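You operate a simulated robot arm through the tools that you are given. There is no shell and no other tool. Be economical: measure what you need, move in short steps, check, and stop when the job is done.

The job below is to be done with a simulated robot arm. You get a single attempt, and the scene is never put back.

Task
Wind the music box and let it play to the end.
Fine: wind it to its stop, free the clasp, lift the lid; afterwards shut the lid and the clasp.

Only the result counts: the job must be done as asked and must still hold three seconds after the hand-in. Knocking over, shifting, dropping, spilling or breaking anything else fails it. A push-on lid holds only when it is set on centred and level and pressed home; a screw cap is set on level and turned clockwise until tight.

Robot
A 7-joint arm with a two-finger parallel gripper, fixed in place. Base frame: the origin is at the foot of the arm, x ahead of it, y to its left, z up; the work surface is at about z = 0.8. Readings come in m, rad, newtons and seconds.
With the tool pointing down near the work surface it reaches from about 0.42 to 0.9 m from the base axis. Its first joint turns from -2.007 to 2.007 rad. Payload 3.91 kg.
The TCP is the grasp point between the finger pads, 0.03 m short of the fingertips. In the tool frame z runs along the fingers and y along their closing line. The gripper opens to 0.11 m. The fingers are 0.02 m wide and 0.01 m thick; the gripper's body (0.048 by 0.112 m) begins 0.055 m behind the TCP.
Orientation is that of the tool frame in the base frame, as a unit quaternion [w, x, y, z]. With the fingers straight down and closing along the base's y, the tool's x points along the base's -x, its y along +y and its z along -z.

Tools
- The arm moves only by the tool nudge_tool. Its argument "steps" is a list of rows, each an object (a shift or turn left out is 0, a gripper value left out holds the last) with "linear": the shift along the base's x, y, z in m, a list of three; "rotation": the turn, a rotation vector about the base's x, y, z in rad, a list of three; "claw": the finger opening in m, from 0 to 0.11. In form: [{"linear": [tx, ty, tz], "rotation": [ax, ay, az], "claw": claw}, ...]. A call has 1 to 20 rows; each row is the pose to reach, as a shift and turn from the pose commanded when the call began. A row lasts 0.2 s, in which the tool goes at most 0.05 m and 0.15 rad; a call with a longer step from one row to the next is refused whole, and so is a gripper value outside its range. A pose out of reach is approached as far as the arm can. The call stops where the force on the tool passes 50 N (or 10 N more than at its start, if that is more) or the arm is blocked; 0.2 s more then pass. The fingers move at their own pace (about 0.153 m/s each) and stop on an object; they squeeze with about 26 N. The grip force told is the motor's: it shows also when the fingers shut on nothing. Time passes only in rows, and 0.2 s behind the last, so rows that repeat a pose let the fingers close. The reply holds the time, the measured pose of the TCP, the force on the tool along the base axes, the opening and the grip force, in the units named above and with some noise, and new pictures: "views" is both (left out), scene, wrist or none.
- Cameras (640 x 400 px; columns grow to the right, rows downward): "scene" is fixed at [0.2197, -0.5001, 1.5264]; the picture's right is [0.93, -0.38, 0.00], its down [-0.21, -0.52, -0.83] and it looks along [0.31, 0.77, -0.56] (base axes); focal length 333 px, centre (320, 200). "wrist" rides on the gripper at [0.072, 0.017, -0.103] in the tool frame; the picture's right is [-0.23, 0.97, 0.00], its down [-0.76, -0.18, -0.62] and it looks along [-0.61, -0.14, 0.78] (tool axes); focal length 222 px, centre (320, 200). There is no depth. A picture from a camera that has moved, and an enlarged one, comes with that camera's place and axes in the base frame and with its lens.
- lift_body(by): slides the trunk up (or, below 0, down) by that many m; the arm rides with it, the base frame stays. It gives what a move gives, with no picture.
- enlarge(camera, box): a new picture of the part [left, top, right, bottom] of that camera's present view, enlarged. It takes no simulated time.
- job_done(): hands the job in; it is judged then, once.

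Go step by step. Nothing tells you positions but the pictures and the camera data: compare them with the known pose of the tool, close in by small moves and look again before you grip or let go. The budget is 120 turns and 170 pictures, counting those below and the enlarged ones. Unless the task says otherwise, let go and move clear before handing in, and close with one line.

The tools are called after "Emit:" as a command line: name --argument value ..., lists and objects as JSON in quotes. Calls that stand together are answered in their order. nudge_tool: Moves the arm, as the interface text tells. Its arguments: {"type":"object","properties":{"steps":{"type":"array","items":{"type":"object","properties":{"linear":{"type":"array","items":{"type":"number"}},"rotation":{"type":"array","items":{"type":"number"}},"claw":{"type":"number"}}}},"views":{"type":"string","enum":["both","scene","wrist","none"]}},"required":["steps"]} The other tools are called the same way: lift_body (by) slides the trunk up or down; enlarge (camera, box) takes an enlarged picture of a part of a camera's view; job_done () hands the job in.

At the start:

```text
clock: 0.0
eef_pos: [0.4991, 0.2428, 1.1826]
tool_rot: [0.0, 0.0, 1.0, -0.001]
contact_force: [0.0, 0.1, 0.7]
finger_gap: 0.1098
grasp_force: 0.1
trunk travel left (down, up): [-0.8, 0.19]
```

scene: 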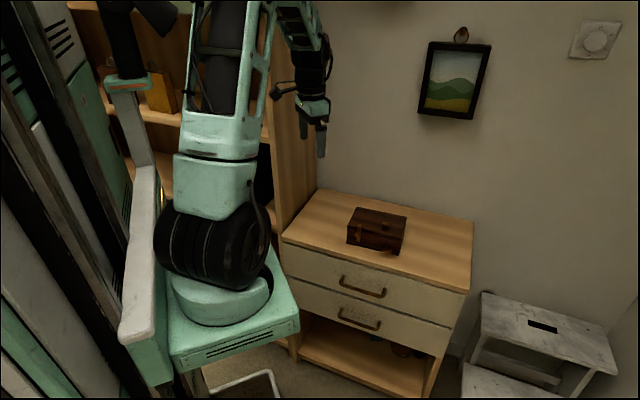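
wrist: 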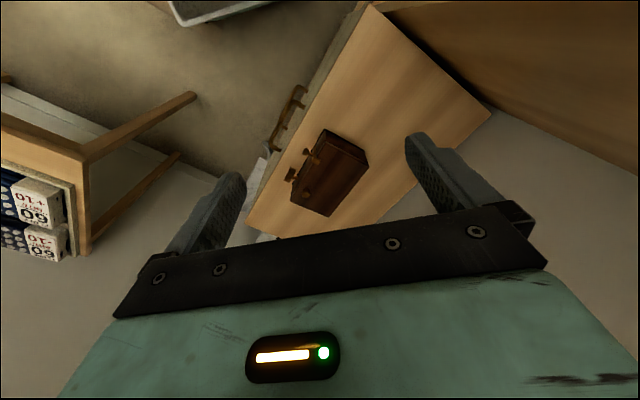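

I see a small dark wooden box on the dresser, with a clasp and a key on its front. I'll enlarge both views.

Emit:
enlarge --camera "scene" --box '[330, 195, 426, 265]'

Emit:
enlarge --camera "wrist" --box '[260, 110, 390, 230]'

```text
5.71 times, centred on (378, 230) of scene
camera zoom: at [0.2197, -0.5001, 1.5264], right [0.93, -0.38, 0.0], down [-0.21, -0.52, -0.83], along [0.31, 0.77, -0.56], focal length 1904 px, centre (-11, 29)
```

zoom: 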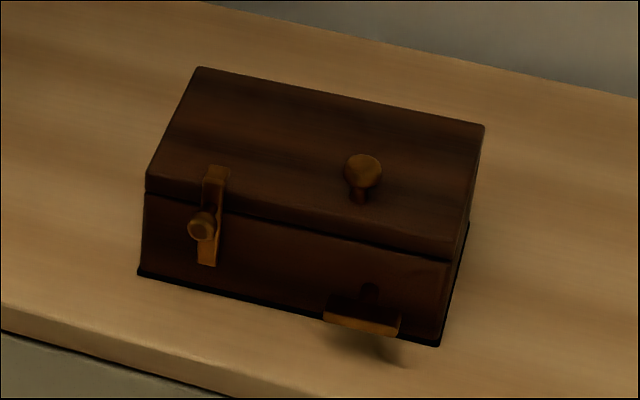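

```text
3.33 times, centred on (325, 170) of wrist
camera zoom: at [0.4261, 0.2604, 1.2853], right [0.23, 0.97, 0.0], down [0.76, -0.18, 0.62], along [0.61, -0.14, -0.78], focal length 740 px, centre (303, 300)
```

zoom: 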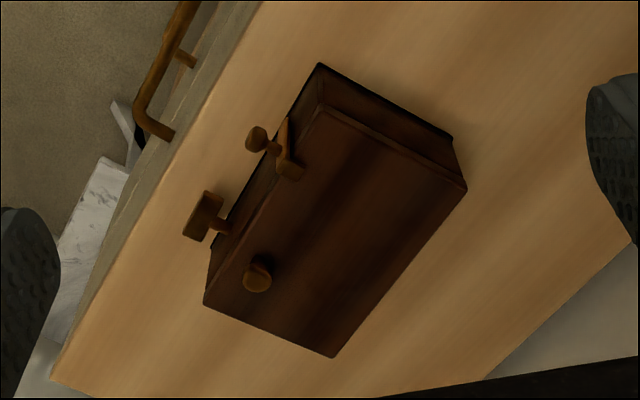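

The box sits at about (0.70, 0.21) with its front facing roughly (-0.67, -0.74). I'll turn the wrist so the camera can look at the front, checking that the arm manages the yaw.

Emit:
nudge_tool --steps '[{"rotation": [0, 0, -0.15]}, {"rotation": [0, 0, -0.3]}, {"rotation": [0, 0, -0.45]}, {"rotation": [0, 0, -0.6]}, {"rotation": [0, 0, -0.75]}, {"rotation": [0, 0, -0.9]}, {"rotation": [0, 0, -1.05]}, {"rotation": [0, 0, -1.2]}, {"rotation": [0, 0, -1.35]}, {"rotation": [0, 0, -1.5]}, {"rotation": [0, 0, -1.65]}, {"rotation": [0, 0, -1.8]}, {"rotation": [0, 0, -1.95]}, {"rotation": [0, 0, -2.1]}, {"rotation": [0, 0, -2.25]}, {"rotation": [0, 0, -2.3]}]'

```text
clock: 3.4
eef_pos: [0.4988, 0.2427, 1.1822]
tool_rot: [0.0, 0.913, 0.407, -0.001]
contact_force: [-0.1, -0.2, -1.2]
finger_gap: 0.1097
grasp_force: 0.1
trunk travel left (down, up): [-0.8, 0.19]
camera wrist: at [0.5591, 0.2861, 1.2853], right [0.57, -0.82, 0.0], down [-0.64, -0.45, 0.62], along [-0.51, -0.36, -0.78], focal length 222 px, centre (320, 200)
```

scene: 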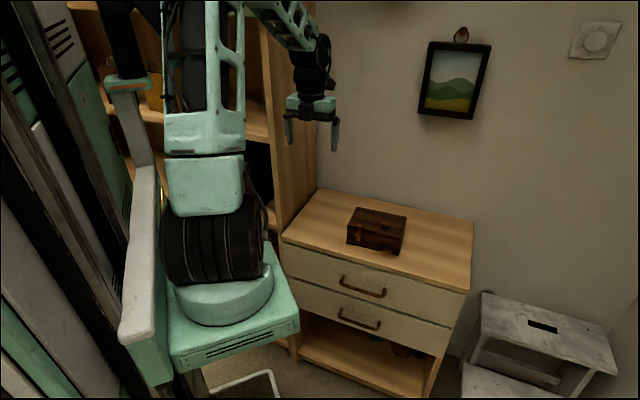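
wrist: 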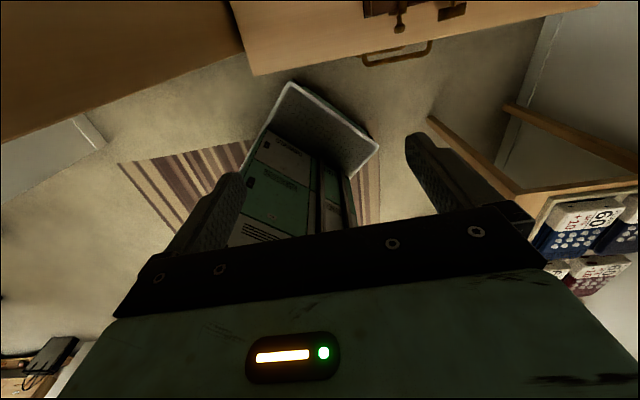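

The yaw works. Next I'll tilt the tool toward the box front and move it in front of the box.

Emit:
nudge_tool --steps '[{"linear": [0, -0.035, -0.015], "rotation": [0.104, -0.093, 0]}, {"linear": [0, -0.07, -0.03], "rotation": [0.208, -0.187, 0]}, {"linear": [0, -0.105, -0.045], "rotation": [0.313, -0.28, 0]}, {"linear": [0, -0.14, -0.06], "rotation": [0.417, -0.374, 0]}, {"linear": [0, -0.175, -0.075], "rotation": [0.521, -0.467, 0]}, {"linear": [0, -0.21, -0.09], "rotation": [0.626, -0.56, 0]}, {"linear": [0, -0.245, -0.105], "rotation": [0.73, -0.653, 0]}]'

```text
clock: 5.0
eef_pos: [0.5504, 0.1108, 1.0594]
tool_rot: [-0.263, 0.731, 0.493, 0.391]
contact_force: [1.2, -3.5, 2.5]
finger_gap: 0.1098
grasp_force: 0.1
out of reach, approached as far as the arm can: row 4, 5, 6, 7
trunk travel left (down, up): [-0.8, 0.19]
camera wrist: at [0.5487, 0.0629, 1.1772], right [0.86, -0.48, -0.19], down [-0.52, -0.81, -0.29], along [-0.01, 0.34, -0.94], focal length 222 px, centre (320, 200)
```

scene: 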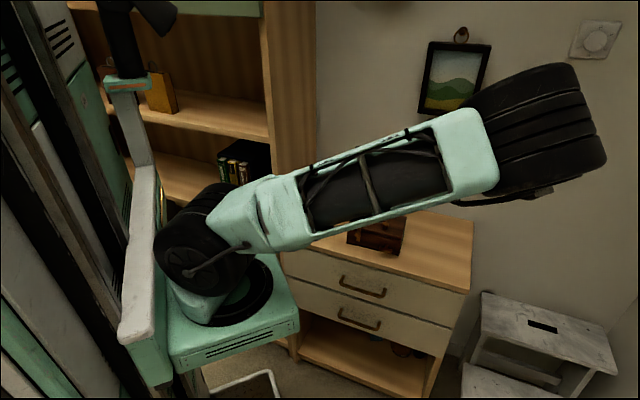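
wrist: 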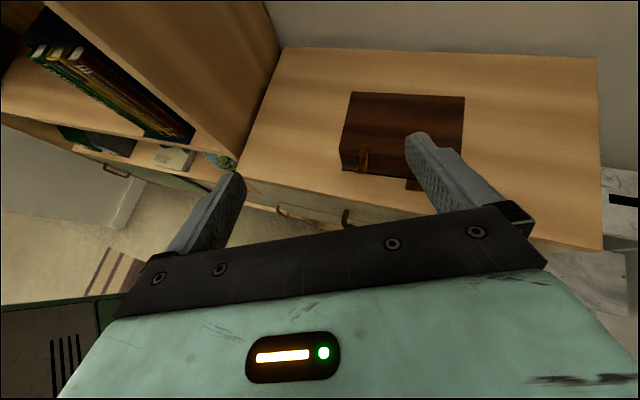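

The arm can only tilt partway in this configuration, but this view of the box is useful, so I'll zoom in on it.

Emit:
enlarge --camera "wrist" --box '[320, 80, 480, 200]'

```text
3.33 times, centred on (400, 140) of wrist
camera zoom: at [0.5487, 0.0629, 1.1772], right [0.86, -0.48, -0.19], down [-0.52, -0.81, -0.29], along [-0.01, 0.34, -0.94], focal length 740 px, centre (53, 400)
```

zoom: 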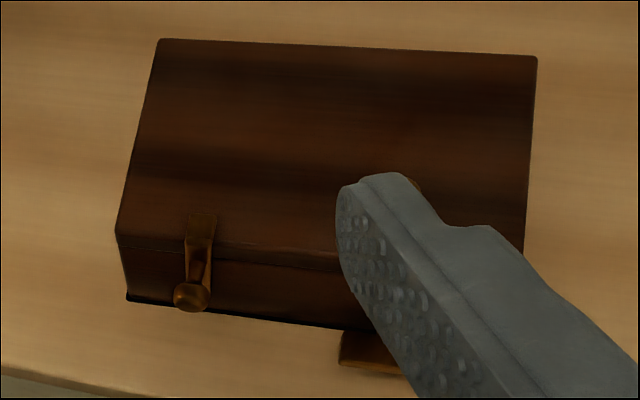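

I'll back out of this contorted pose and try again with the trunk lower.

Emit:
nudge_tool --steps '[{"linear": [0, 0.035, 0.015], "rotation": [-0.104, 0.093, 0]}, {"linear": [0, 0.07, 0.03], "rotation": [-0.208, 0.187, 0]}, {"linear": [0, 0.105, 0.045], "rotation": [-0.313, 0.28, 0]}, {"linear": [0, 0.14, 0.06], "rotation": [-0.417, 0.374, 0]}, {"linear": [0, 0.175, 0.075], "rotation": [-0.521, 0.467, 0]}, {"linear": [0, 0.21, 0.09], "rotation": [-0.626, 0.56, 0]}, {"linear": [0, 0.245, 0.105], "rotation": [-0.73, 0.653, 0]}, {"linear": [0, 0.245, 0.105], "rotation": [-0.73, 0.653, 0]}, {"linear": [0, 0.245, 0.105], "rotation": [-0.73, 0.653, 0]}]' --views "scene"

```text
clock: 7.0
eef_pos: [0.6107, 0.2306, 1.1635]
tool_rot: [0.001, 0.913, 0.408, 0.001]
contact_force: [0.4, 0.4, 0.4]
finger_gap: 0.1099
grasp_force: 0.1
trunk travel left (down, up): [-0.8, 0.19]
```

scene: 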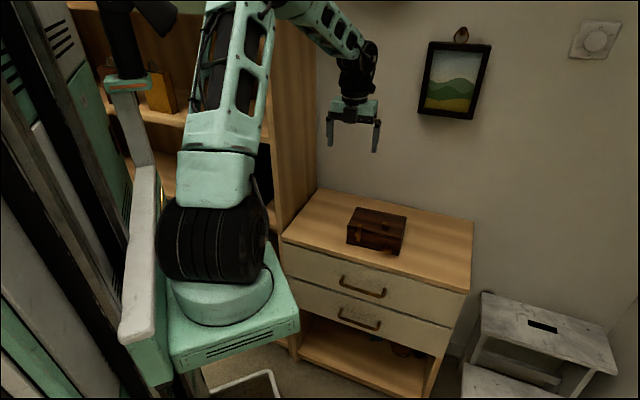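

Tool is vertical again. I'll move it to the space in front of the box and then lower the trunk.

Emit:
nudge_tool --steps '[{"linear": [-0.02, -0.04, 0]}, {"linear": [-0.04, -0.08, 0]}, {"linear": [-0.06, -0.12, 0]}, {"linear": [-0.08, -0.16, 0]}, {"linear": [-0.1, -0.2, 0]}, {"linear": [-0.11, -0.23, 0]}]' --views "none"

Emit:
lift_body --by -0.2

Emit:
nudge_tool --steps '[{"rotation": [0.104, -0.093, 0]}, {"rotation": [0.208, -0.187, 0]}, {"rotation": [0.313, -0.28, 0]}, {"rotation": [0.417, -0.374, 0]}]'

```text
clock: 8.4
eef_pos: [0.4984, 0.0021, 1.1656]
tool_rot: [0.0, 0.913, 0.409, 0.0]
contact_force: [0.5, -0.3, -0.4]
finger_gap: 0.1101
grasp_force: 0.2
trunk travel left (down, up): [-0.8, 0.19]
```

```text
clock: 10.6
eef_pos: [0.4992, 0.0017, 0.9652]
tool_rot: [0.0, 0.913, 0.409, 0.0]
contact_force: [-0.2, -0.1, 0.8]
finger_gap: 0.11
grasp_force: 0.0
trunk travel left (down, up): [-0.6, 0.39]
```

```text
clock: 11.6
eef_pos: [0.5356, 0.009, 0.9856]
tool_rot: [-0.111, 0.877, 0.393, 0.252]
contact_force: [0.0, 0.3, 0.7]
finger_gap: 0.1098
grasp_force: 0.0
out of reach, approached as far as the arm can: row 3, 4
trunk travel left (down, up): [-0.6, 0.39]
camera wrist: at [0.552, 0.0029, 1.1118], right [0.6, -0.79, -0.12], down [-0.78, -0.61, 0.12], along [-0.17, 0.02, -0.98], focal length 222 px, centre (320, 200)
```

scene: 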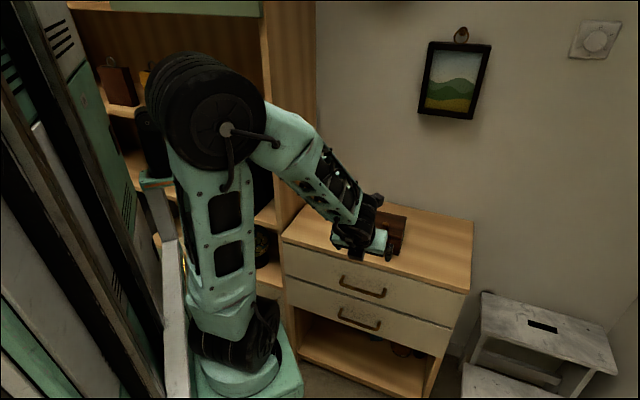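
wrist: 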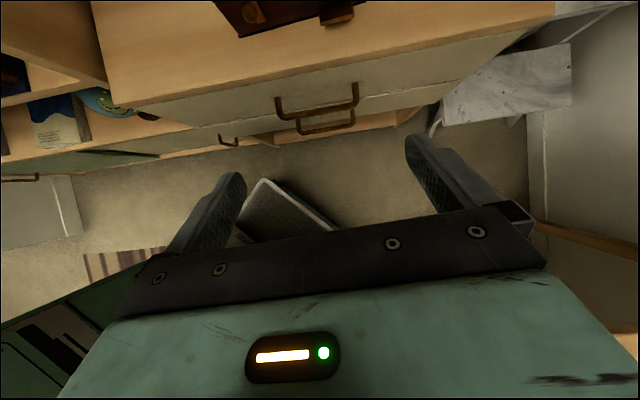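

Yaw and tilt combined hit a wrist limit. I'll undo the tilt and use a roll nearer the original one (tool x along the box's front, camera to the left), then tilt again.

Emit:
nudge_tool --steps '[{"linear": [0, 0, 0.03], "rotation": [-0.104, 0.093, 0]}, {"linear": [0, 0, 0.06], "rotation": [-0.208, 0.187, 0]}, {"linear": [0, 0, 0.09], "rotation": [-0.313, 0.28, 0]}, {"linear": [0, 0, 0.09], "rotation": [-0.417, 0.374, 0]}]' --views "none"

Emit:
nudge_tool --steps '[{"rotation": [0, 0, 0.15]}, {"rotation": [0, 0, 0.3]}, {"rotation": [0, 0, 0.45]}, {"rotation": [0, 0, 0.6]}, {"rotation": [0, 0, 0.75]}, {"rotation": [0, 0, 0.9]}, {"rotation": [0, 0, 1.05]}, {"rotation": [0, 0, 1.2]}, {"rotation": [0, 0, 1.35]}, {"rotation": [0, 0, 1.5]}, {"rotation": [0, 0, 1.57]}]' --views "none"

Emit:
nudge_tool --steps '[{"rotation": [0.104, -0.093, 0]}, {"rotation": [0.208, -0.187, 0]}, {"rotation": [0.313, -0.28, 0]}, {"rotation": [0.417, -0.374, 0]}, {"rotation": [0.521, -0.467, 0]}, {"rotation": [0.626, -0.56, 0]}, {"rotation": [0.73, -0.653, 0]}]'

```text
clock: 12.6
eef_pos: [0.5356, 0.0087, 1.0758]
tool_rot: [0.001, 0.913, 0.409, -0.002]
contact_force: [-0.7, -0.1, -0.1]
finger_gap: 0.1099
grasp_force: 0.1
trunk travel left (down, up): [-0.6, 0.39]
```

```text
clock: 15.0
eef_pos: [0.5361, 0.0093, 1.0752]
tool_rot: [0.0, 0.357, 0.934, 0.0]
contact_force: [0.2, 0.2, -0.2]
finger_gap: 0.1101
grasp_force: 0.0
trunk travel left (down, up): [-0.6, 0.39]
```

```text
clock: 16.6
eef_pos: [0.5507, 0.0094, 1.0878]
tool_rot: [0.167, 0.315, 0.825, 0.439]
contact_force: [0.6, -0.5, 0.6]
finger_gap: 0.1098
grasp_force: 0.0
out of reach, approached as far as the arm can: row 7
trunk travel left (down, up): [-0.6, 0.39]
camera wrist: at [0.4462, 0.0012, 1.16], right [0.53, 0.25, 0.81], down [0.16, -0.97, 0.2], along [0.83, 0.02, -0.56], focal length 222 px, centre (320, 200)
```

scene: 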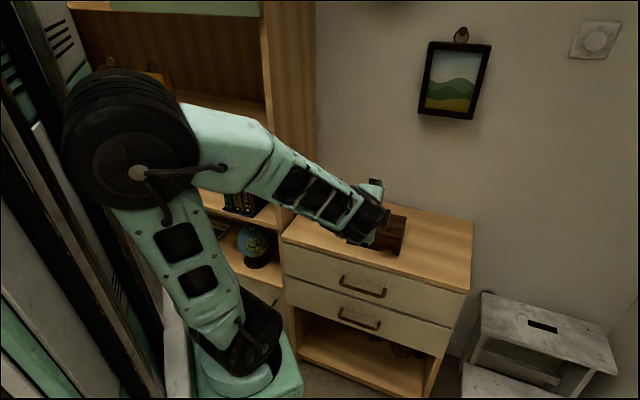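
wrist: 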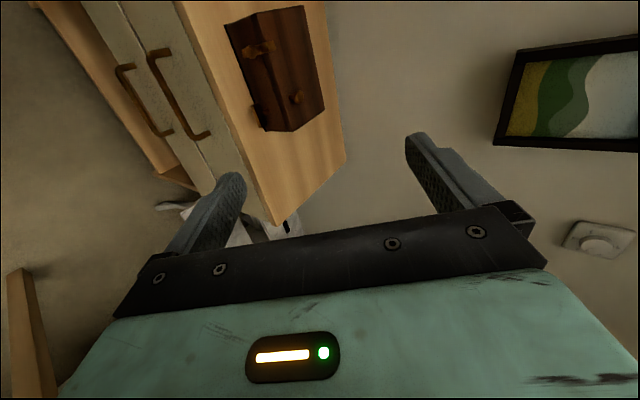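

I got to about 56° of tilt. I'll lift the tool relative to the shoulder and keep tilting, with the trunk to be lowered afterward.

Emit:
nudge_tool --steps '[{"linear": [0, 0, 0.03]}, {"linear": [0, 0, 0.06]}, {"linear": [0, 0, 0.09], "rotation": [0.09, -0.08, 0]}, {"linear": [0, 0, 0.12], "rotation": [0.19, -0.17, 0]}, {"linear": [0, 0, 0.15], "rotation": [0.29, -0.26, 0]}, {"linear": [0, 0, 0.17], "rotation": [0.39, -0.35, 0]}]' --views "scene"

```text
clock: 18.0
eef_pos: [0.5928, 0.0088, 1.2102]
tool_rot: [0.245, 0.261, 0.683, 0.637]
contact_force: [-1.2, 0.2, 0.8]
finger_gap: 0.11
grasp_force: 0.0
out of reach, approached as far as the arm can: row 2, 3, 4, 5, 6
trunk travel left (down, up): [-0.6, 0.39]
```

scene: 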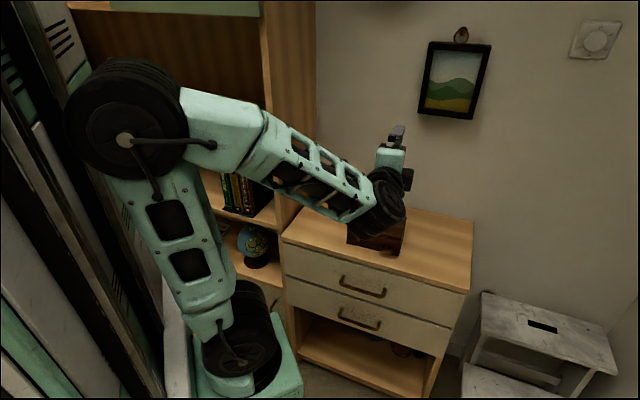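

The tool is now almost horizontal and pointing into the box front. I triangulate the key at about (0.689, 0.125, 0.829), so I'll lower the trunk and look.

Emit:
lift_body --by -0.3

Emit:
nudge_tool --steps '[{"linear": [0, 0, 0]}]'

```text
clock: 21.0
eef_pos: [0.5918, 0.0077, 0.9097]
tool_rot: [0.244, 0.26, 0.682, 0.639]
contact_force: [0.1, 0.2, -0.7]
finger_gap: 0.11
grasp_force: 0.0
trunk travel left (down, up): [-0.3, 0.69]
```

```text
clock: 21.4
eef_pos: [0.592, 0.009, 0.9076]
tool_rot: [0.244, 0.261, 0.682, 0.638]
contact_force: [0.0, -0.9, -0.8]
finger_gap: 0.11
grasp_force: 0.0
trunk travel left (down, up): [-0.3, 0.69]
camera wrist: at [0.4693, -0.0179, 0.9327], right [0.21, -0.1, 0.97], down [0.14, -0.98, -0.14], along [0.97, 0.17, -0.19], focal length 222 px, centre (320, 200)
```

scene: 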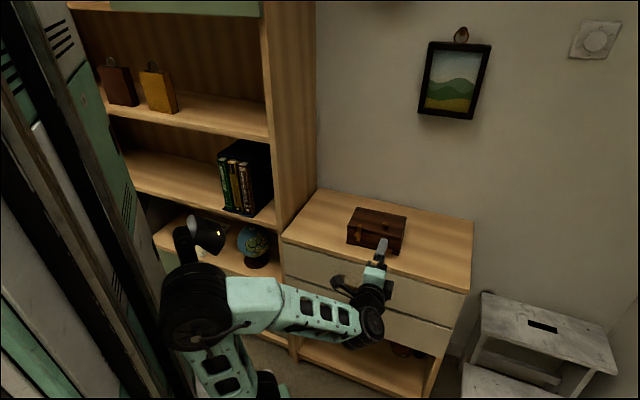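
wrist: 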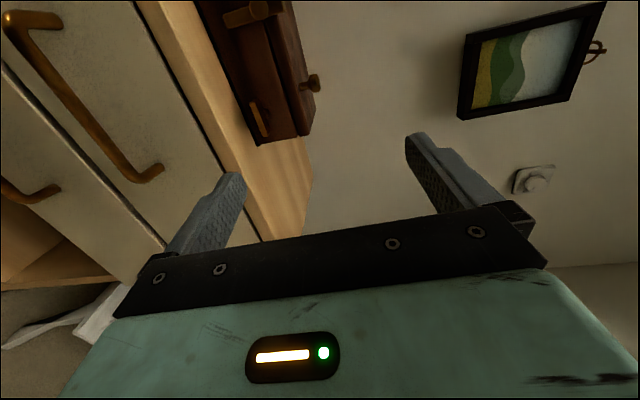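

This is a good pose. Zooming in on the key and clasp.

Emit:
enlarge --camera "wrist" --box '[190, 0, 340, 150]'

Emit:
enlarge --camera "scene" --box '[340, 195, 420, 275]'

```text
2.67 times, centred on (265, 75) of wrist
camera zoom: at [0.4693, -0.0179, 0.9327], right [0.21, -0.1, 0.97], down [0.14, -0.98, -0.14], along [0.97, 0.17, -0.19], focal length 592 px, centre (467, 533)
```

zoom: 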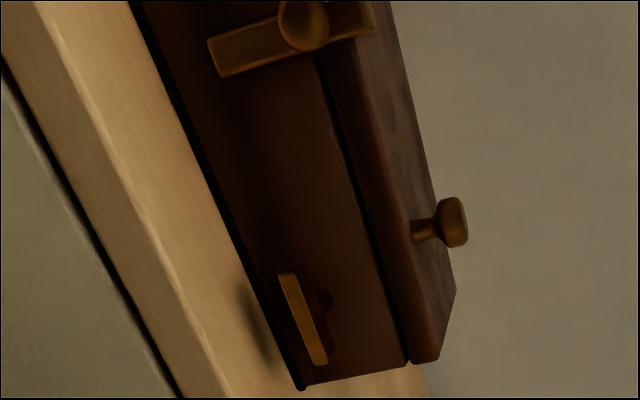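

```text
5.00 times, centred on (380, 235) of scene
camera zoom: at [0.2197, -0.5001, 1.5264], right [0.93, -0.38, 0.0], down [-0.21, -0.52, -0.83], along [0.31, 0.77, -0.56], focal length 1666 px, centre (20, 25)
```

zoom: 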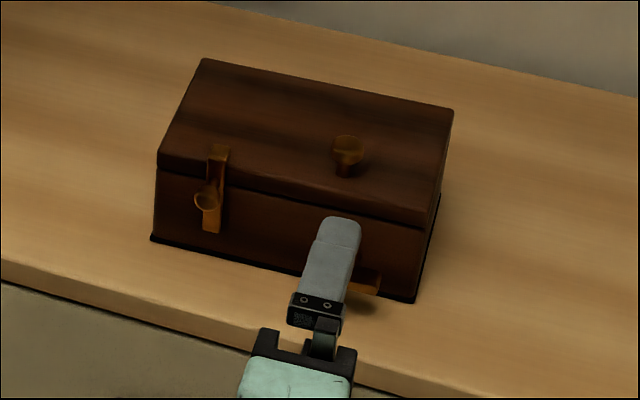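

The key's bar is horizontal, about 39 mm long, centred at (0.690, 0.123, 0.828), and the tool's closing line is vertical. I'll narrow the fingers and lower the trunk by 0.08 m to key height.

Emit:
nudge_tool --steps '[{"claw": 0.022}, {"claw": 0.022}, {"claw": 0.022}]' --views "none"

Emit:
lift_body --by -0.079

Emit:
nudge_tool --steps '[{"linear": [0.03, 0.035, 0], "rotation": [0.02, -0.018, 0]}, {"linear": [0.045, 0.053, 0], "rotation": [0.04, -0.036, 0]}]'

```text
clock: 22.2
eef_pos: [0.591, 0.0099, 0.9098]
tool_rot: [0.244, 0.261, 0.682, 0.638]
contact_force: [1.0, -0.2, 0.6]
finger_gap: 0.0219
grasp_force: 0.0
trunk travel left (down, up): [-0.3, 0.69]
```

```text
clock: 23.3
eef_pos: [0.592, 0.009, 0.8311]
tool_rot: [0.243, 0.261, 0.682, 0.638]
contact_force: [0.9, -0.2, 0.4]
finger_gap: 0.022
grasp_force: 0.1
trunk travel left (down, up): [-0.221, 0.769]
```

```text
clock: 23.9
eef_pos: [0.6368, 0.0634, 0.8293]
tool_rot: [0.25, 0.253, 0.665, 0.657]
contact_force: [-0.7, 0.5, -0.1]
finger_gap: 0.0223
grasp_force: 0.0
trunk travel left (down, up): [-0.221, 0.769]
camera wrist: at [0.5131, 0.0354, 0.8483], right [0.18, -0.14, 0.97], down [0.15, -0.97, -0.17], along [0.97, 0.18, -0.15], focal length 222 px, centre (320, 200)
```

scene: 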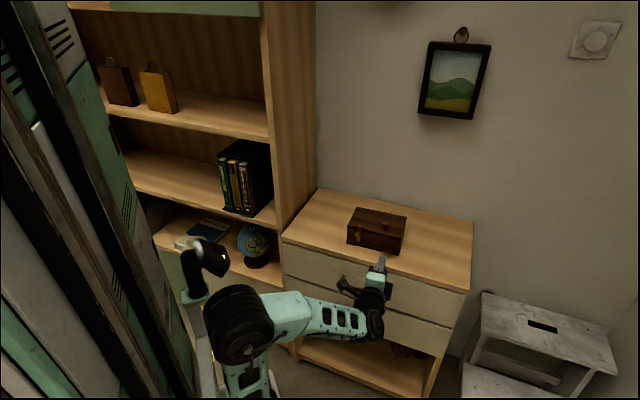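
wrist: 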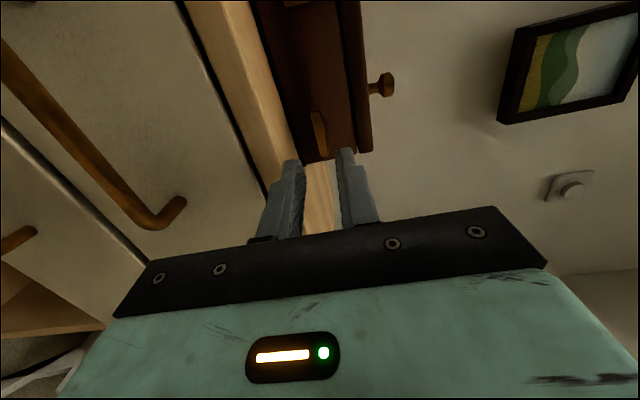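

Emit:
enlarge --camera "wrist" --box '[230, 80, 400, 240]'

Emit:
enlarge --camera "scene" --box '[340, 200, 420, 280]'

```text
2.50 times, centred on (315, 160) of wrist
camera zoom: at [0.5131, 0.0354, 0.8483], right [0.18, -0.14, 0.97], down [0.15, -0.97, -0.17], along [0.97, 0.18, -0.15], focal length 555 px, centre (332, 300)
```

zoom: 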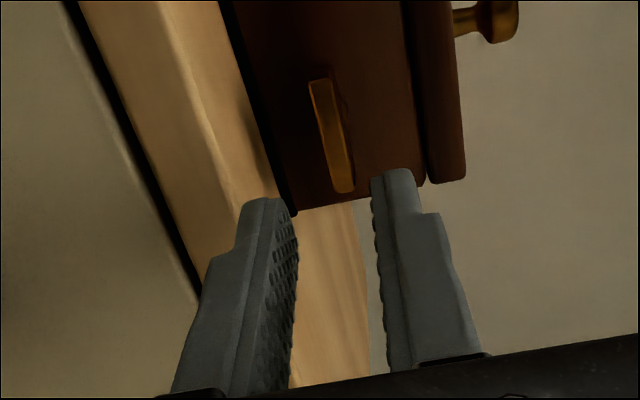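

```text
5.00 times, centred on (380, 240) of scene
camera zoom: at [0.2197, -0.5001, 1.5264], right [0.93, -0.38, 0.0], down [-0.21, -0.52, -0.83], along [0.31, 0.77, -0.56], focal length 1666 px, centre (20, 0)
```

zoom: 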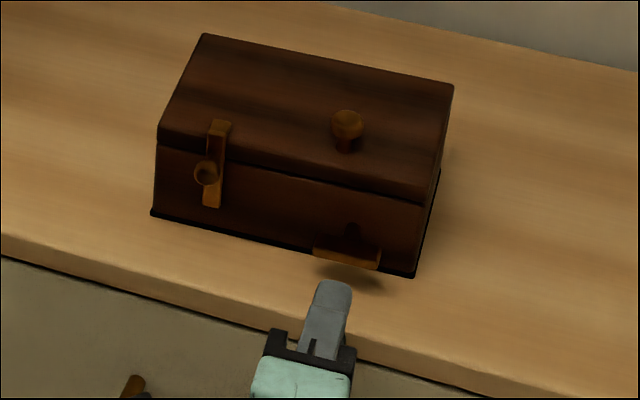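

The fingers line up with the bar in both height and lateral position. Advancing 62 mm along the axis without closing yet.

Emit:
nudge_tool --steps '[{"linear": [0.014, 0.0154, 0]}, {"linear": [0.028, 0.0308, 0]}, {"linear": [0.0416, 0.0459, 0]}]' --views "wrist"

Emit:
enlarge --camera "wrist" --box '[230, 80, 400, 240]'

Emit:
enlarge --camera "scene" --box '[350, 210, 410, 270]'

```text
clock: 24.7
eef_pos: [0.6791, 0.1109, 0.8293]
tool_rot: [0.251, 0.254, 0.665, 0.656]
contact_force: [0.1, 0.1, -0.8]
finger_gap: 0.022
grasp_force: 0.0
trunk travel left (down, up): [-0.221, 0.769]
camera wrist: at [0.5549, 0.0817, 0.848], right [0.18, -0.14, 0.97], down [0.15, -0.97, -0.17], along [0.97, 0.18, -0.15], focal length 222 px, centre (320, 200)
```

wrist: 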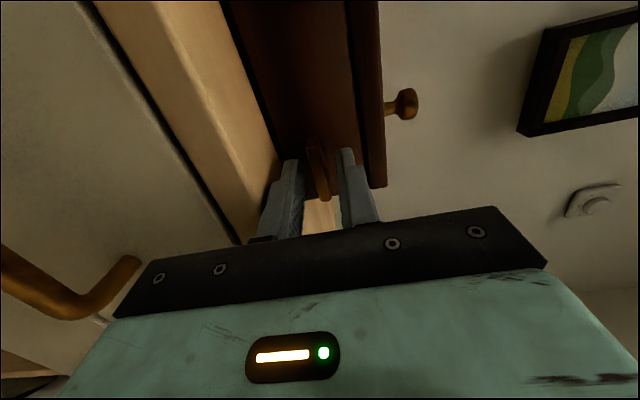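

```text
2.50 times, centred on (315, 160) of wrist
camera zoom: at [0.5549, 0.0817, 0.848], right [0.18, -0.14, 0.97], down [0.15, -0.97, -0.17], along [0.97, 0.18, -0.15], focal length 555 px, centre (332, 300)
```

zoom: 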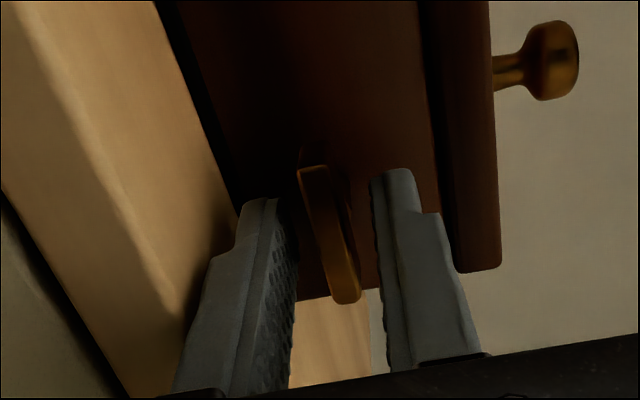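

```text
6.67 times, centred on (380, 240) of scene
camera zoom: at [0.2197, -0.5001, 1.5264], right [0.93, -0.38, 0.0], down [-0.21, -0.52, -0.83], along [0.31, 0.77, -0.56], focal length 2221 px, centre (-80, -67)
```

zoom: 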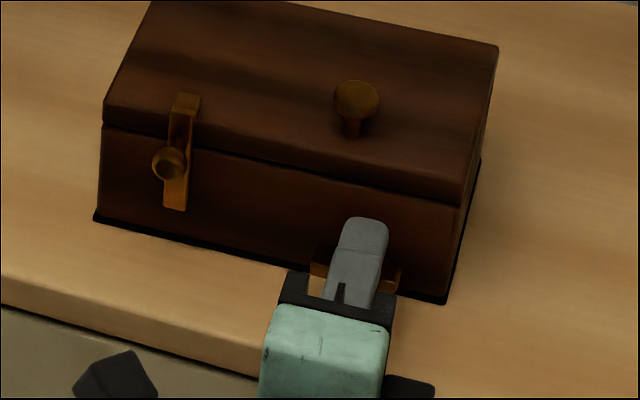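

The bar is between the fingers. Closing, then a first clockwise turn of 0.3 rad about the key axis.

Emit:
nudge_tool --steps '[{"claw": 0.0}, {"claw": 0.0}, {"claw": 0.0}]' --views "none"

Emit:
nudge_tool --steps '[{"rotation": [0.05, 0.055, 0]}, {"rotation": [0.1, 0.11, 0]}, {"rotation": [0.15, 0.166, 0]}, {"rotation": [0.2, 0.221, 0]}]' --views "wrist"

```text
clock: 25.5
eef_pos: [0.6782, 0.1093, 0.83]
tool_rot: [0.251, 0.254, 0.665, 0.656]
contact_force: [4.3, 1.9, 2.5]
finger_gap: 0.0096
grasp_force: 26.2
trunk travel left (down, up): [-0.221, 0.769]
```

```text
clock: 26.5
eef_pos: [0.6803, 0.1101, 0.8301]
tool_rot: [0.148, 0.348, 0.62, 0.687]
contact_force: [0.7, 6.6, -0.9]
finger_gap: 0.0095
grasp_force: 26.9
trunk travel left (down, up): [-0.221, 0.769]
camera wrist: at [0.5614, 0.0757, 0.8683], right [0.38, -0.33, 0.86], down [0.09, -0.92, -0.39], along [0.92, 0.23, -0.32], focal length 222 px, centre (320, 200)
```

wrist: 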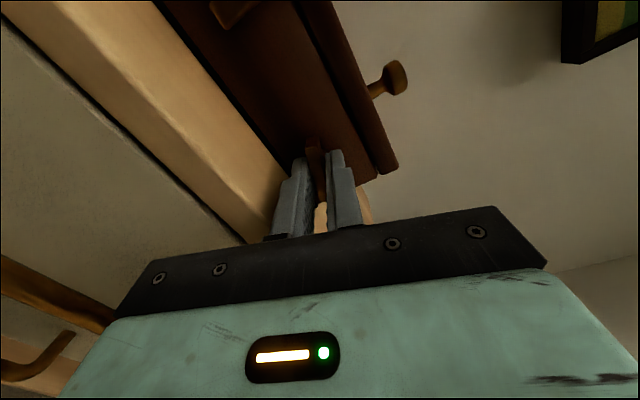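

The key turns freely with the gripper in the clockwise direction. Continuing.

Emit:
nudge_tool --steps '[{"rotation": [0.1, 0.11, 0]}, {"rotation": [0.2, 0.221, 0]}, {"rotation": [0.3, 0.331, 0]}, {"rotation": [0.4, 0.442, 0]}, {"rotation": [0.5, 0.552, 0]}, {"rotation": [0.6, 0.663, 0]}, {"rotation": [0.7, 0.773, 0]}, {"rotation": [0.8, 0.883, 0]}, {"rotation": [0.85, 0.939, 0]}]'

```text
clock: 28.5
eef_pos: [0.6789, 0.1076, 0.8296]
tool_rot: [-0.29, 0.643, 0.291, 0.646]
contact_force: [-0.7, 3.1, -0.4]
finger_gap: 0.0095
grasp_force: 26.0
trunk travel left (down, up): [-0.221, 0.769]
camera wrist: at [0.6225, 0.0197, 0.9015], right [0.73, -0.64, -0.22], down [-0.54, -0.35, -0.77], along [0.41, 0.68, -0.6], focal length 222 px, centre (320, 200)
```

scene: 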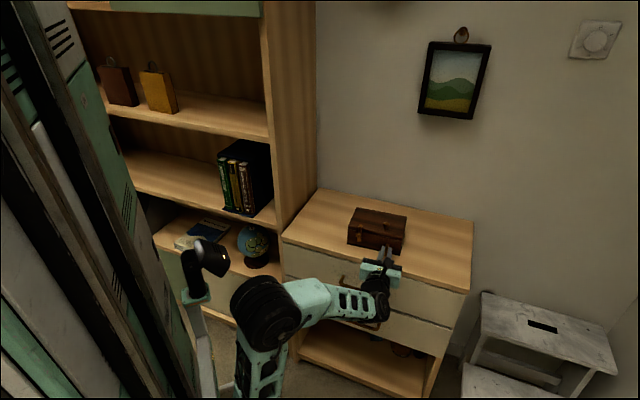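
wrist: 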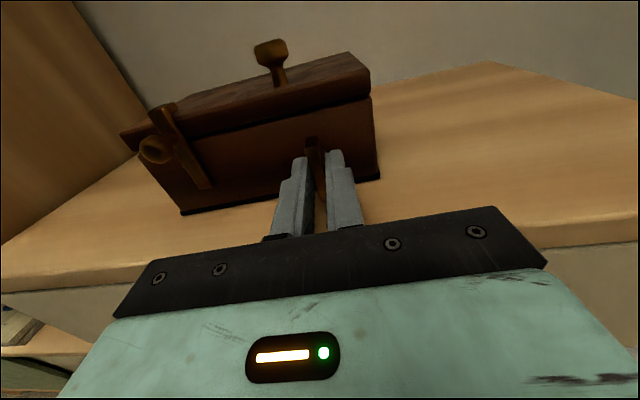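

Turned about 90° so far with no resistance. Continuing to turn.

Emit:
nudge_tool --steps '[{"rotation": [0.1, 0.11, 0]}, {"rotation": [0.2, 0.221, 0]}, {"rotation": [0.3, 0.331, 0]}, {"rotation": [0.4, 0.442, 0]}, {"rotation": [0.5, 0.552, 0]}, {"rotation": [0.6, 0.663, 0]}, {"rotation": [0.7, 0.773, 0]}, {"rotation": [0.8, 0.883, 0]}, {"rotation": [0.9, 0.994, 0]}]'

```text
clock: 30.5
eef_pos: [0.679, 0.109, 0.8291]
tool_rot: [-0.63, 0.68, -0.176, 0.333]
contact_force: [-0.6, 2.4, 0.6]
finger_gap: 0.0094
grasp_force: 26.1
trunk travel left (down, up): [-0.221, 0.769]
camera wrist: at [0.663, -0.0173, 0.8283], right [0.01, 0.01, -1.0], down [-1.0, 0.07, -0.01], along [0.07, 1.0, 0.01], focal length 222 px, centre (320, 200)
```

scene: 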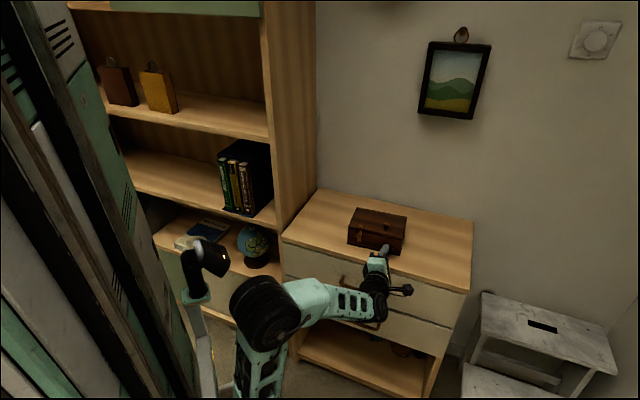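
wrist: 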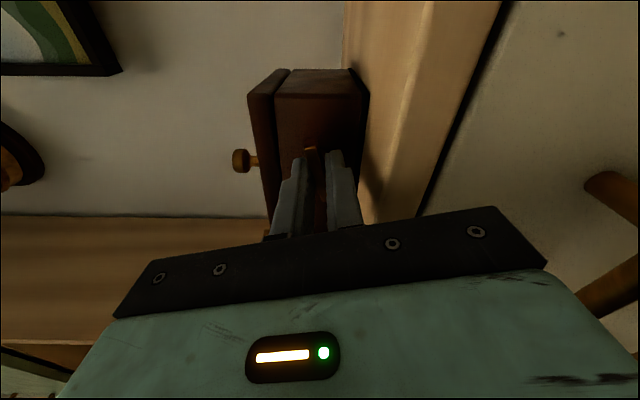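

About 165° in and the key still follows. Continuing.

Emit:
nudge_tool --steps '[{"rotation": [0.1, 0.11, 0]}, {"rotation": [0.2, 0.221, 0]}, {"rotation": [0.3, 0.331, 0]}, {"rotation": [0.4, 0.442, 0]}, {"rotation": [0.5, 0.552, 0]}, {"rotation": [0.6, 0.663, 0]}, {"rotation": [0.7, 0.773, 0]}, {"rotation": [0.8, 0.883, 0]}, {"rotation": [0.9, 0.994, 0]}, {"rotation": [1.0, 1.104, 0]}]'

```text
clock: 32.4
eef_pos: [0.6788, 0.1234, 0.8358]
tool_rot: [0.712, -0.474, 0.514, 0.07]
contact_force: [-6.0, -11.9, 26.4]
finger_gap: 0.0212
grasp_force: 25.5
out of reach, approached as far as the arm can: row 8
trunk travel left (down, up): [-0.221, 0.769]
stopped in row 9: the force on the tool passed its limit (the readings are from after the stop); the commanded pose is now the measured one
camera wrist: at [0.6321, 0.0279, 0.7649], right [-0.67, 0.62, -0.41], down [-0.66, -0.26, 0.7], along [0.32, 0.74, 0.59], focal length 222 px, centre (320, 200)
```

scene: 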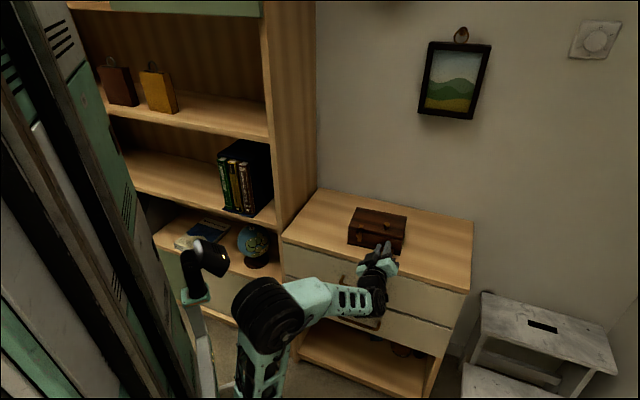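
wrist: 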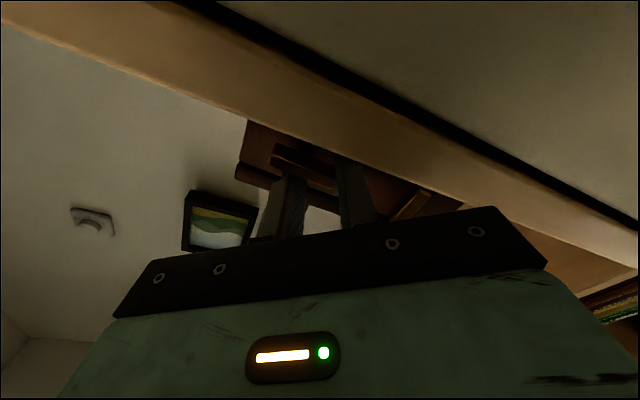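

The wrist reached its limit and the fingers slipped on the bar. Let me look before moving.

Emit:
enlarge --camera "scene" --box '[345, 205, 415, 275]'

Emit:
enlarge --camera "wrist" --box '[220, 100, 440, 250]'

```text
5.71 times, centred on (380, 240) of scene
camera zoom: at [0.2197, -0.5001, 1.5264], right [0.93, -0.38, 0.0], down [-0.21, -0.52, -0.83], along [0.31, 0.77, -0.56], focal length 1904 px, centre (-23, -29)
```

zoom: 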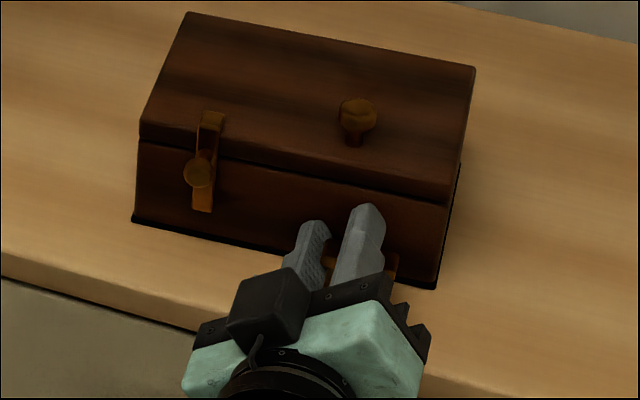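

```text
2.67 times, centred on (330, 175) of wrist
camera zoom: at [0.6321, 0.0279, 0.7649], right [-0.67, 0.62, -0.41], down [-0.66, -0.26, 0.7], along [0.32, 0.74, 0.59], focal length 592 px, centre (293, 267)
```

zoom: 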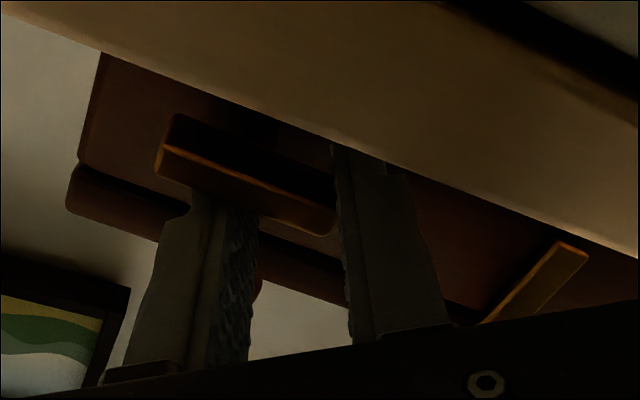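

The bar has stayed near the 180° position while the gripper turned past it. I'll open slightly, back out along the axis, and look.

Emit:
nudge_tool --steps '[{"claw": 0.034}, {"claw": 0.034}, {"linear": [-0.0134, -0.0148, 0]}, {"linear": [-0.0268, -0.0296, 0]}, {"linear": [-0.0402, -0.0444, 0]}, {"linear": [-0.047, -0.0519, 0]}]' --views "wrist"

Emit:
enlarge --camera "scene" --box '[345, 205, 415, 275]'

```text
clock: 33.5
eef_pos: [0.6324, 0.1578, 0.8239]
tool_rot: [0.702, -0.504, 0.488, 0.122]
contact_force: [5.0, -9.4, 29.2]
finger_gap: 0.0216
grasp_force: 0.1
out of reach, approached as far as the arm can: row 3, 4
trunk travel left (down, up): [-0.221, 0.769]
stopped in row 5: the force on the tool passed its limit (the readings are from after the stop); the commanded pose is now the measured one
camera wrist: at [0.5978, 0.0573, 0.7538], right [-0.76, 0.52, -0.39], down [-0.61, -0.35, 0.71], along [0.24, 0.78, 0.59], focal length 222 px, centre (320, 200)
```

wrist: 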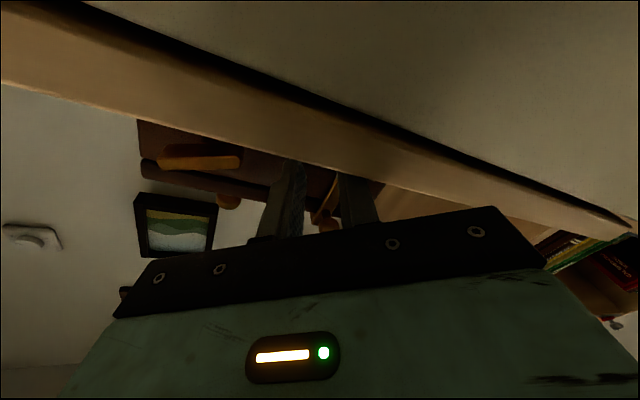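

```text
5.71 times, centred on (380, 240) of scene
camera zoom: at [0.2197, -0.5001, 1.5264], right [0.93, -0.38, 0.0], down [-0.21, -0.52, -0.83], along [0.31, 0.77, -0.56], focal length 1904 px, centre (-23, -29)
```

zoom: 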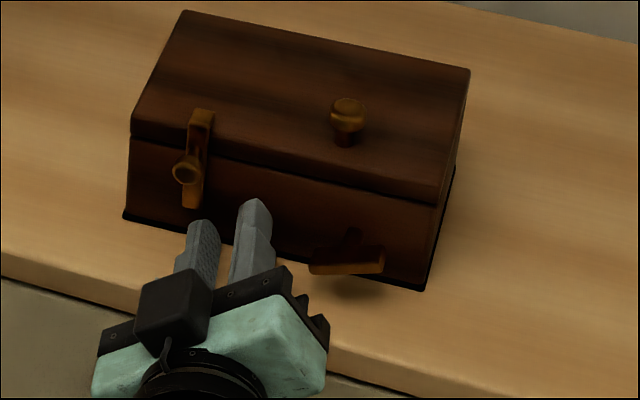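

The move slid sideways because of the wrist limit, and the hand is now pressing on the dresser edge. I'll raise the trunk slightly to release that, then roll back away from the limit while retreating.

Emit:
lift_body --by 0.012

Emit:
nudge_tool --steps '[{"linear": [-0.01, -0.011, 0], "rotation": [-0.07, -0.077, 0]}, {"linear": [-0.02, -0.022, 0], "rotation": [-0.14, -0.155, 0]}, {"linear": [-0.03, -0.033, 0], "rotation": [-0.21, -0.232, 0]}]'

```text
clock: 34.1
eef_pos: [0.629, 0.1591, 0.831]
tool_rot: [0.696, -0.509, 0.49, 0.123]
contact_force: [-0.7, 0.5, -0.7]
finger_gap: 0.0337
grasp_force: 0.2
trunk travel left (down, up): [-0.233, 0.757]
```

```text
clock: 34.9
eef_pos: [0.6018, 0.1259, 0.8324]
tool_rot: [0.692, -0.589, 0.417, 0.011]
contact_force: [-0.8, 0.8, -0.3]
finger_gap: 0.0338
grasp_force: 0.1
trunk travel left (down, up): [-0.233, 0.757]
camera wrist: at [0.5807, 0.012, 0.7794], right [-0.64, 0.41, -0.65], down [-0.76, -0.21, 0.62], along [0.11, 0.89, 0.44], focal length 222 px, centre (320, 200)
```

scene: 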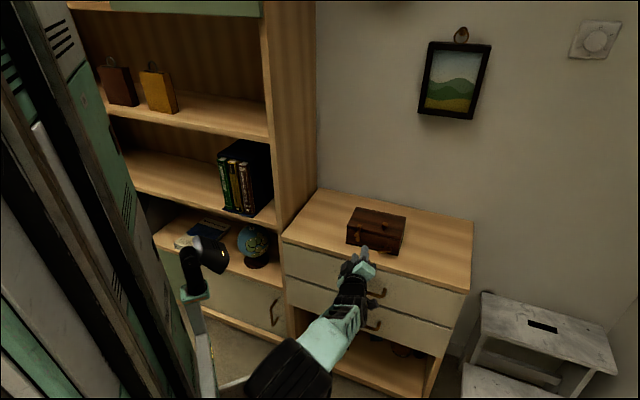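
wrist: 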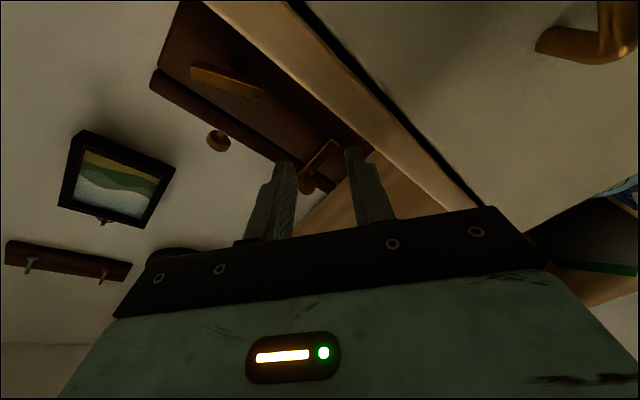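

Free now. I'll retreat further, rolling back and correcting the heading.

Emit:
nudge_tool --steps '[{"linear": [-0.013, -0.018, 0.003], "rotation": [-0.09, -0.1, 0]}, {"linear": [-0.02, -0.036, 0.006], "rotation": [-0.18, -0.2, 0]}, {"linear": [-0.025, -0.054, 0.01], "rotation": [-0.27, -0.3, 0]}, {"linear": [-0.02, -0.075, 0.01], "rotation": [-0.36, -0.4, 0]}, {"linear": [-0.01, -0.095, 0.01], "rotation": [-0.46, -0.5, 0]}, {"linear": [0, -0.11, 0.01], "rotation": [-0.56, -0.6, 0]}, {"linear": [0.01, -0.11, 0.01], "rotation": [-0.66, -0.7, 0]}]'

```text
clock: 36.5
eef_pos: [0.6111, 0.015, 0.8443]
tool_rot: [-0.567, 0.746, -0.139, 0.321]
contact_force: [0.2, -0.7, -0.1]
finger_gap: 0.0342
grasp_force: 0.0
trunk travel left (down, up): [-0.233, 0.757]
camera wrist: at [0.6018, -0.1089, 0.8661], right [-0.02, -0.18, -0.98], down [-1.0, 0.02, 0.02], along [0.02, 0.98, -0.18], focal length 222 px, centre (320, 200)
```

scene: 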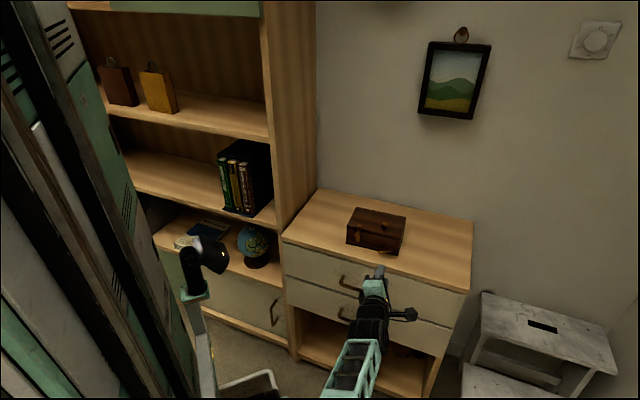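
wrist: 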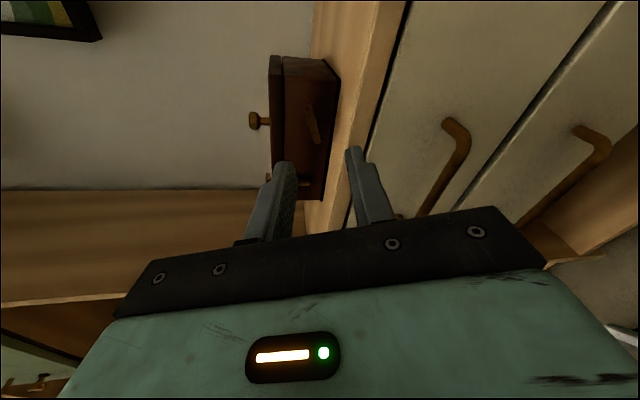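

Emit:
enlarge --camera "wrist" --box '[230, 40, 370, 210]'

Emit:
enlarge --camera "scene" --box '[330, 195, 426, 265]'

```text
2.35 times, centred on (300, 125) of wrist
camera zoom: at [0.6018, -0.1089, 0.8661], right [-0.02, -0.18, -0.98], down [-1.0, 0.02, 0.02], along [0.02, 0.98, -0.18], focal length 523 px, centre (367, 376)
```

zoom: 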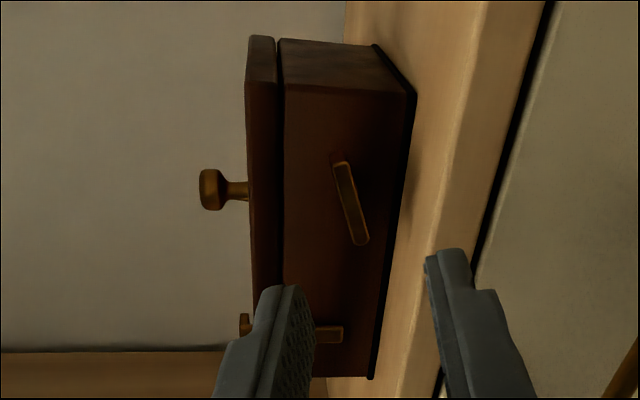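

```text
5.71 times, centred on (378, 230) of scene
camera zoom: at [0.2197, -0.5001, 1.5264], right [0.93, -0.38, 0.0], down [-0.21, -0.52, -0.83], along [0.31, 0.77, -0.56], focal length 1904 px, centre (-11, 29)
```

zoom: 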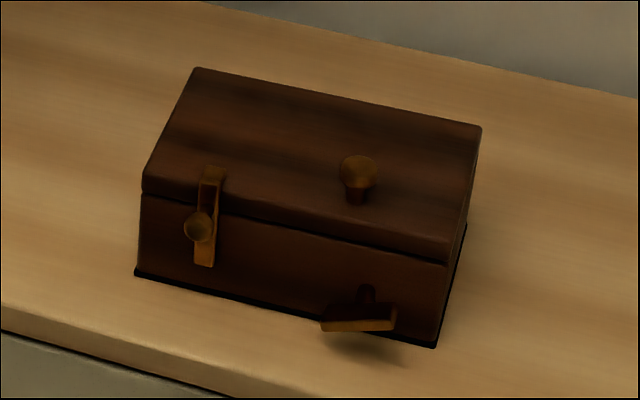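

The bar sits about 17° short of horizontal, i.e. at roughly 163° of turn, which matches the current gripper roll. I'll realign, regrip and test whether it's at the stop.

Emit:
nudge_tool --steps '[{"linear": [0.016, 0.03, -0.008], "rotation": [0.049, -0.043, -0.018], "claw": 0.024}, {"linear": [0.0327, 0.0616, -0.0153], "rotation": [0.097, -0.087, -0.037], "claw": 0.024}, {"linear": [0.0327, 0.0616, -0.0153], "rotation": [0.097, -0.087, -0.037], "claw": 0.024}]' --views "wrist"

Emit:
enlarge --camera "wrist" --box '[230, 60, 390, 220]'

Emit:
enlarge --camera "scene" --box '[340, 200, 420, 280]'

```text
clock: 37.3
eef_pos: [0.643, 0.0777, 0.829]
tool_rot: [-0.603, 0.699, -0.144, 0.356]
contact_force: [0.0, 0.4, 0.6]
finger_gap: 0.0239
grasp_force: 0.1
trunk travel left (down, up): [-0.233, 0.757]
camera wrist: at [0.628, -0.047, 0.8381], right [0.06, -0.08, -0.99], down [-1.0, 0.06, -0.07], along [0.07, 0.99, -0.08], focal length 222 px, centre (320, 200)
```

wrist: 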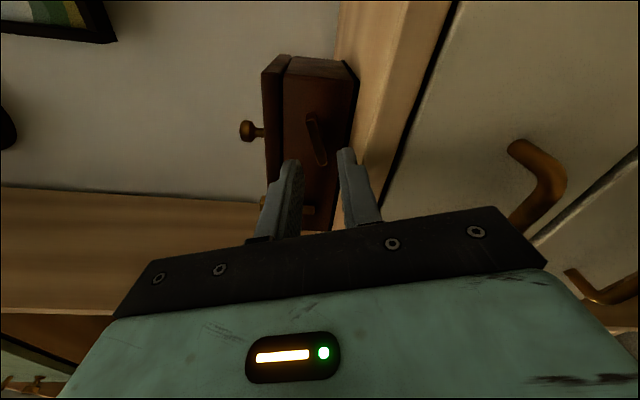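

```text
2.50 times, centred on (310, 140) of wrist
camera zoom: at [0.628, -0.047, 0.8381], right [0.06, -0.08, -0.99], down [-1.0, 0.06, -0.07], along [0.07, 0.99, -0.08], focal length 555 px, centre (345, 350)
```

zoom: 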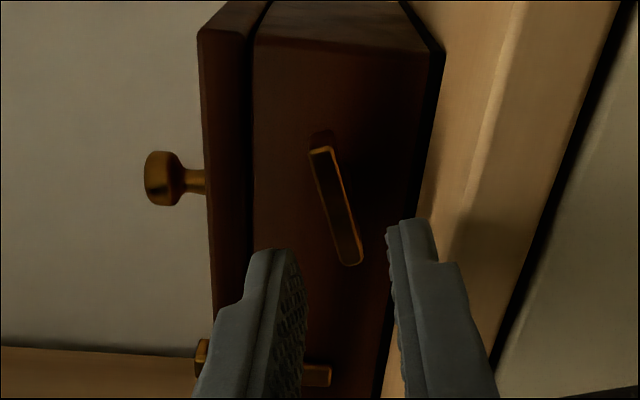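

```text
5.00 times, centred on (380, 240) of scene
camera zoom: at [0.2197, -0.5001, 1.5264], right [0.93, -0.38, 0.0], down [-0.21, -0.52, -0.83], along [0.31, 0.77, -0.56], focal length 1666 px, centre (20, 0)
```

zoom: 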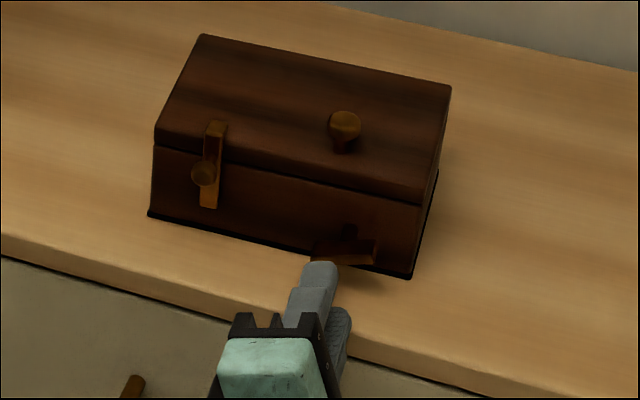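

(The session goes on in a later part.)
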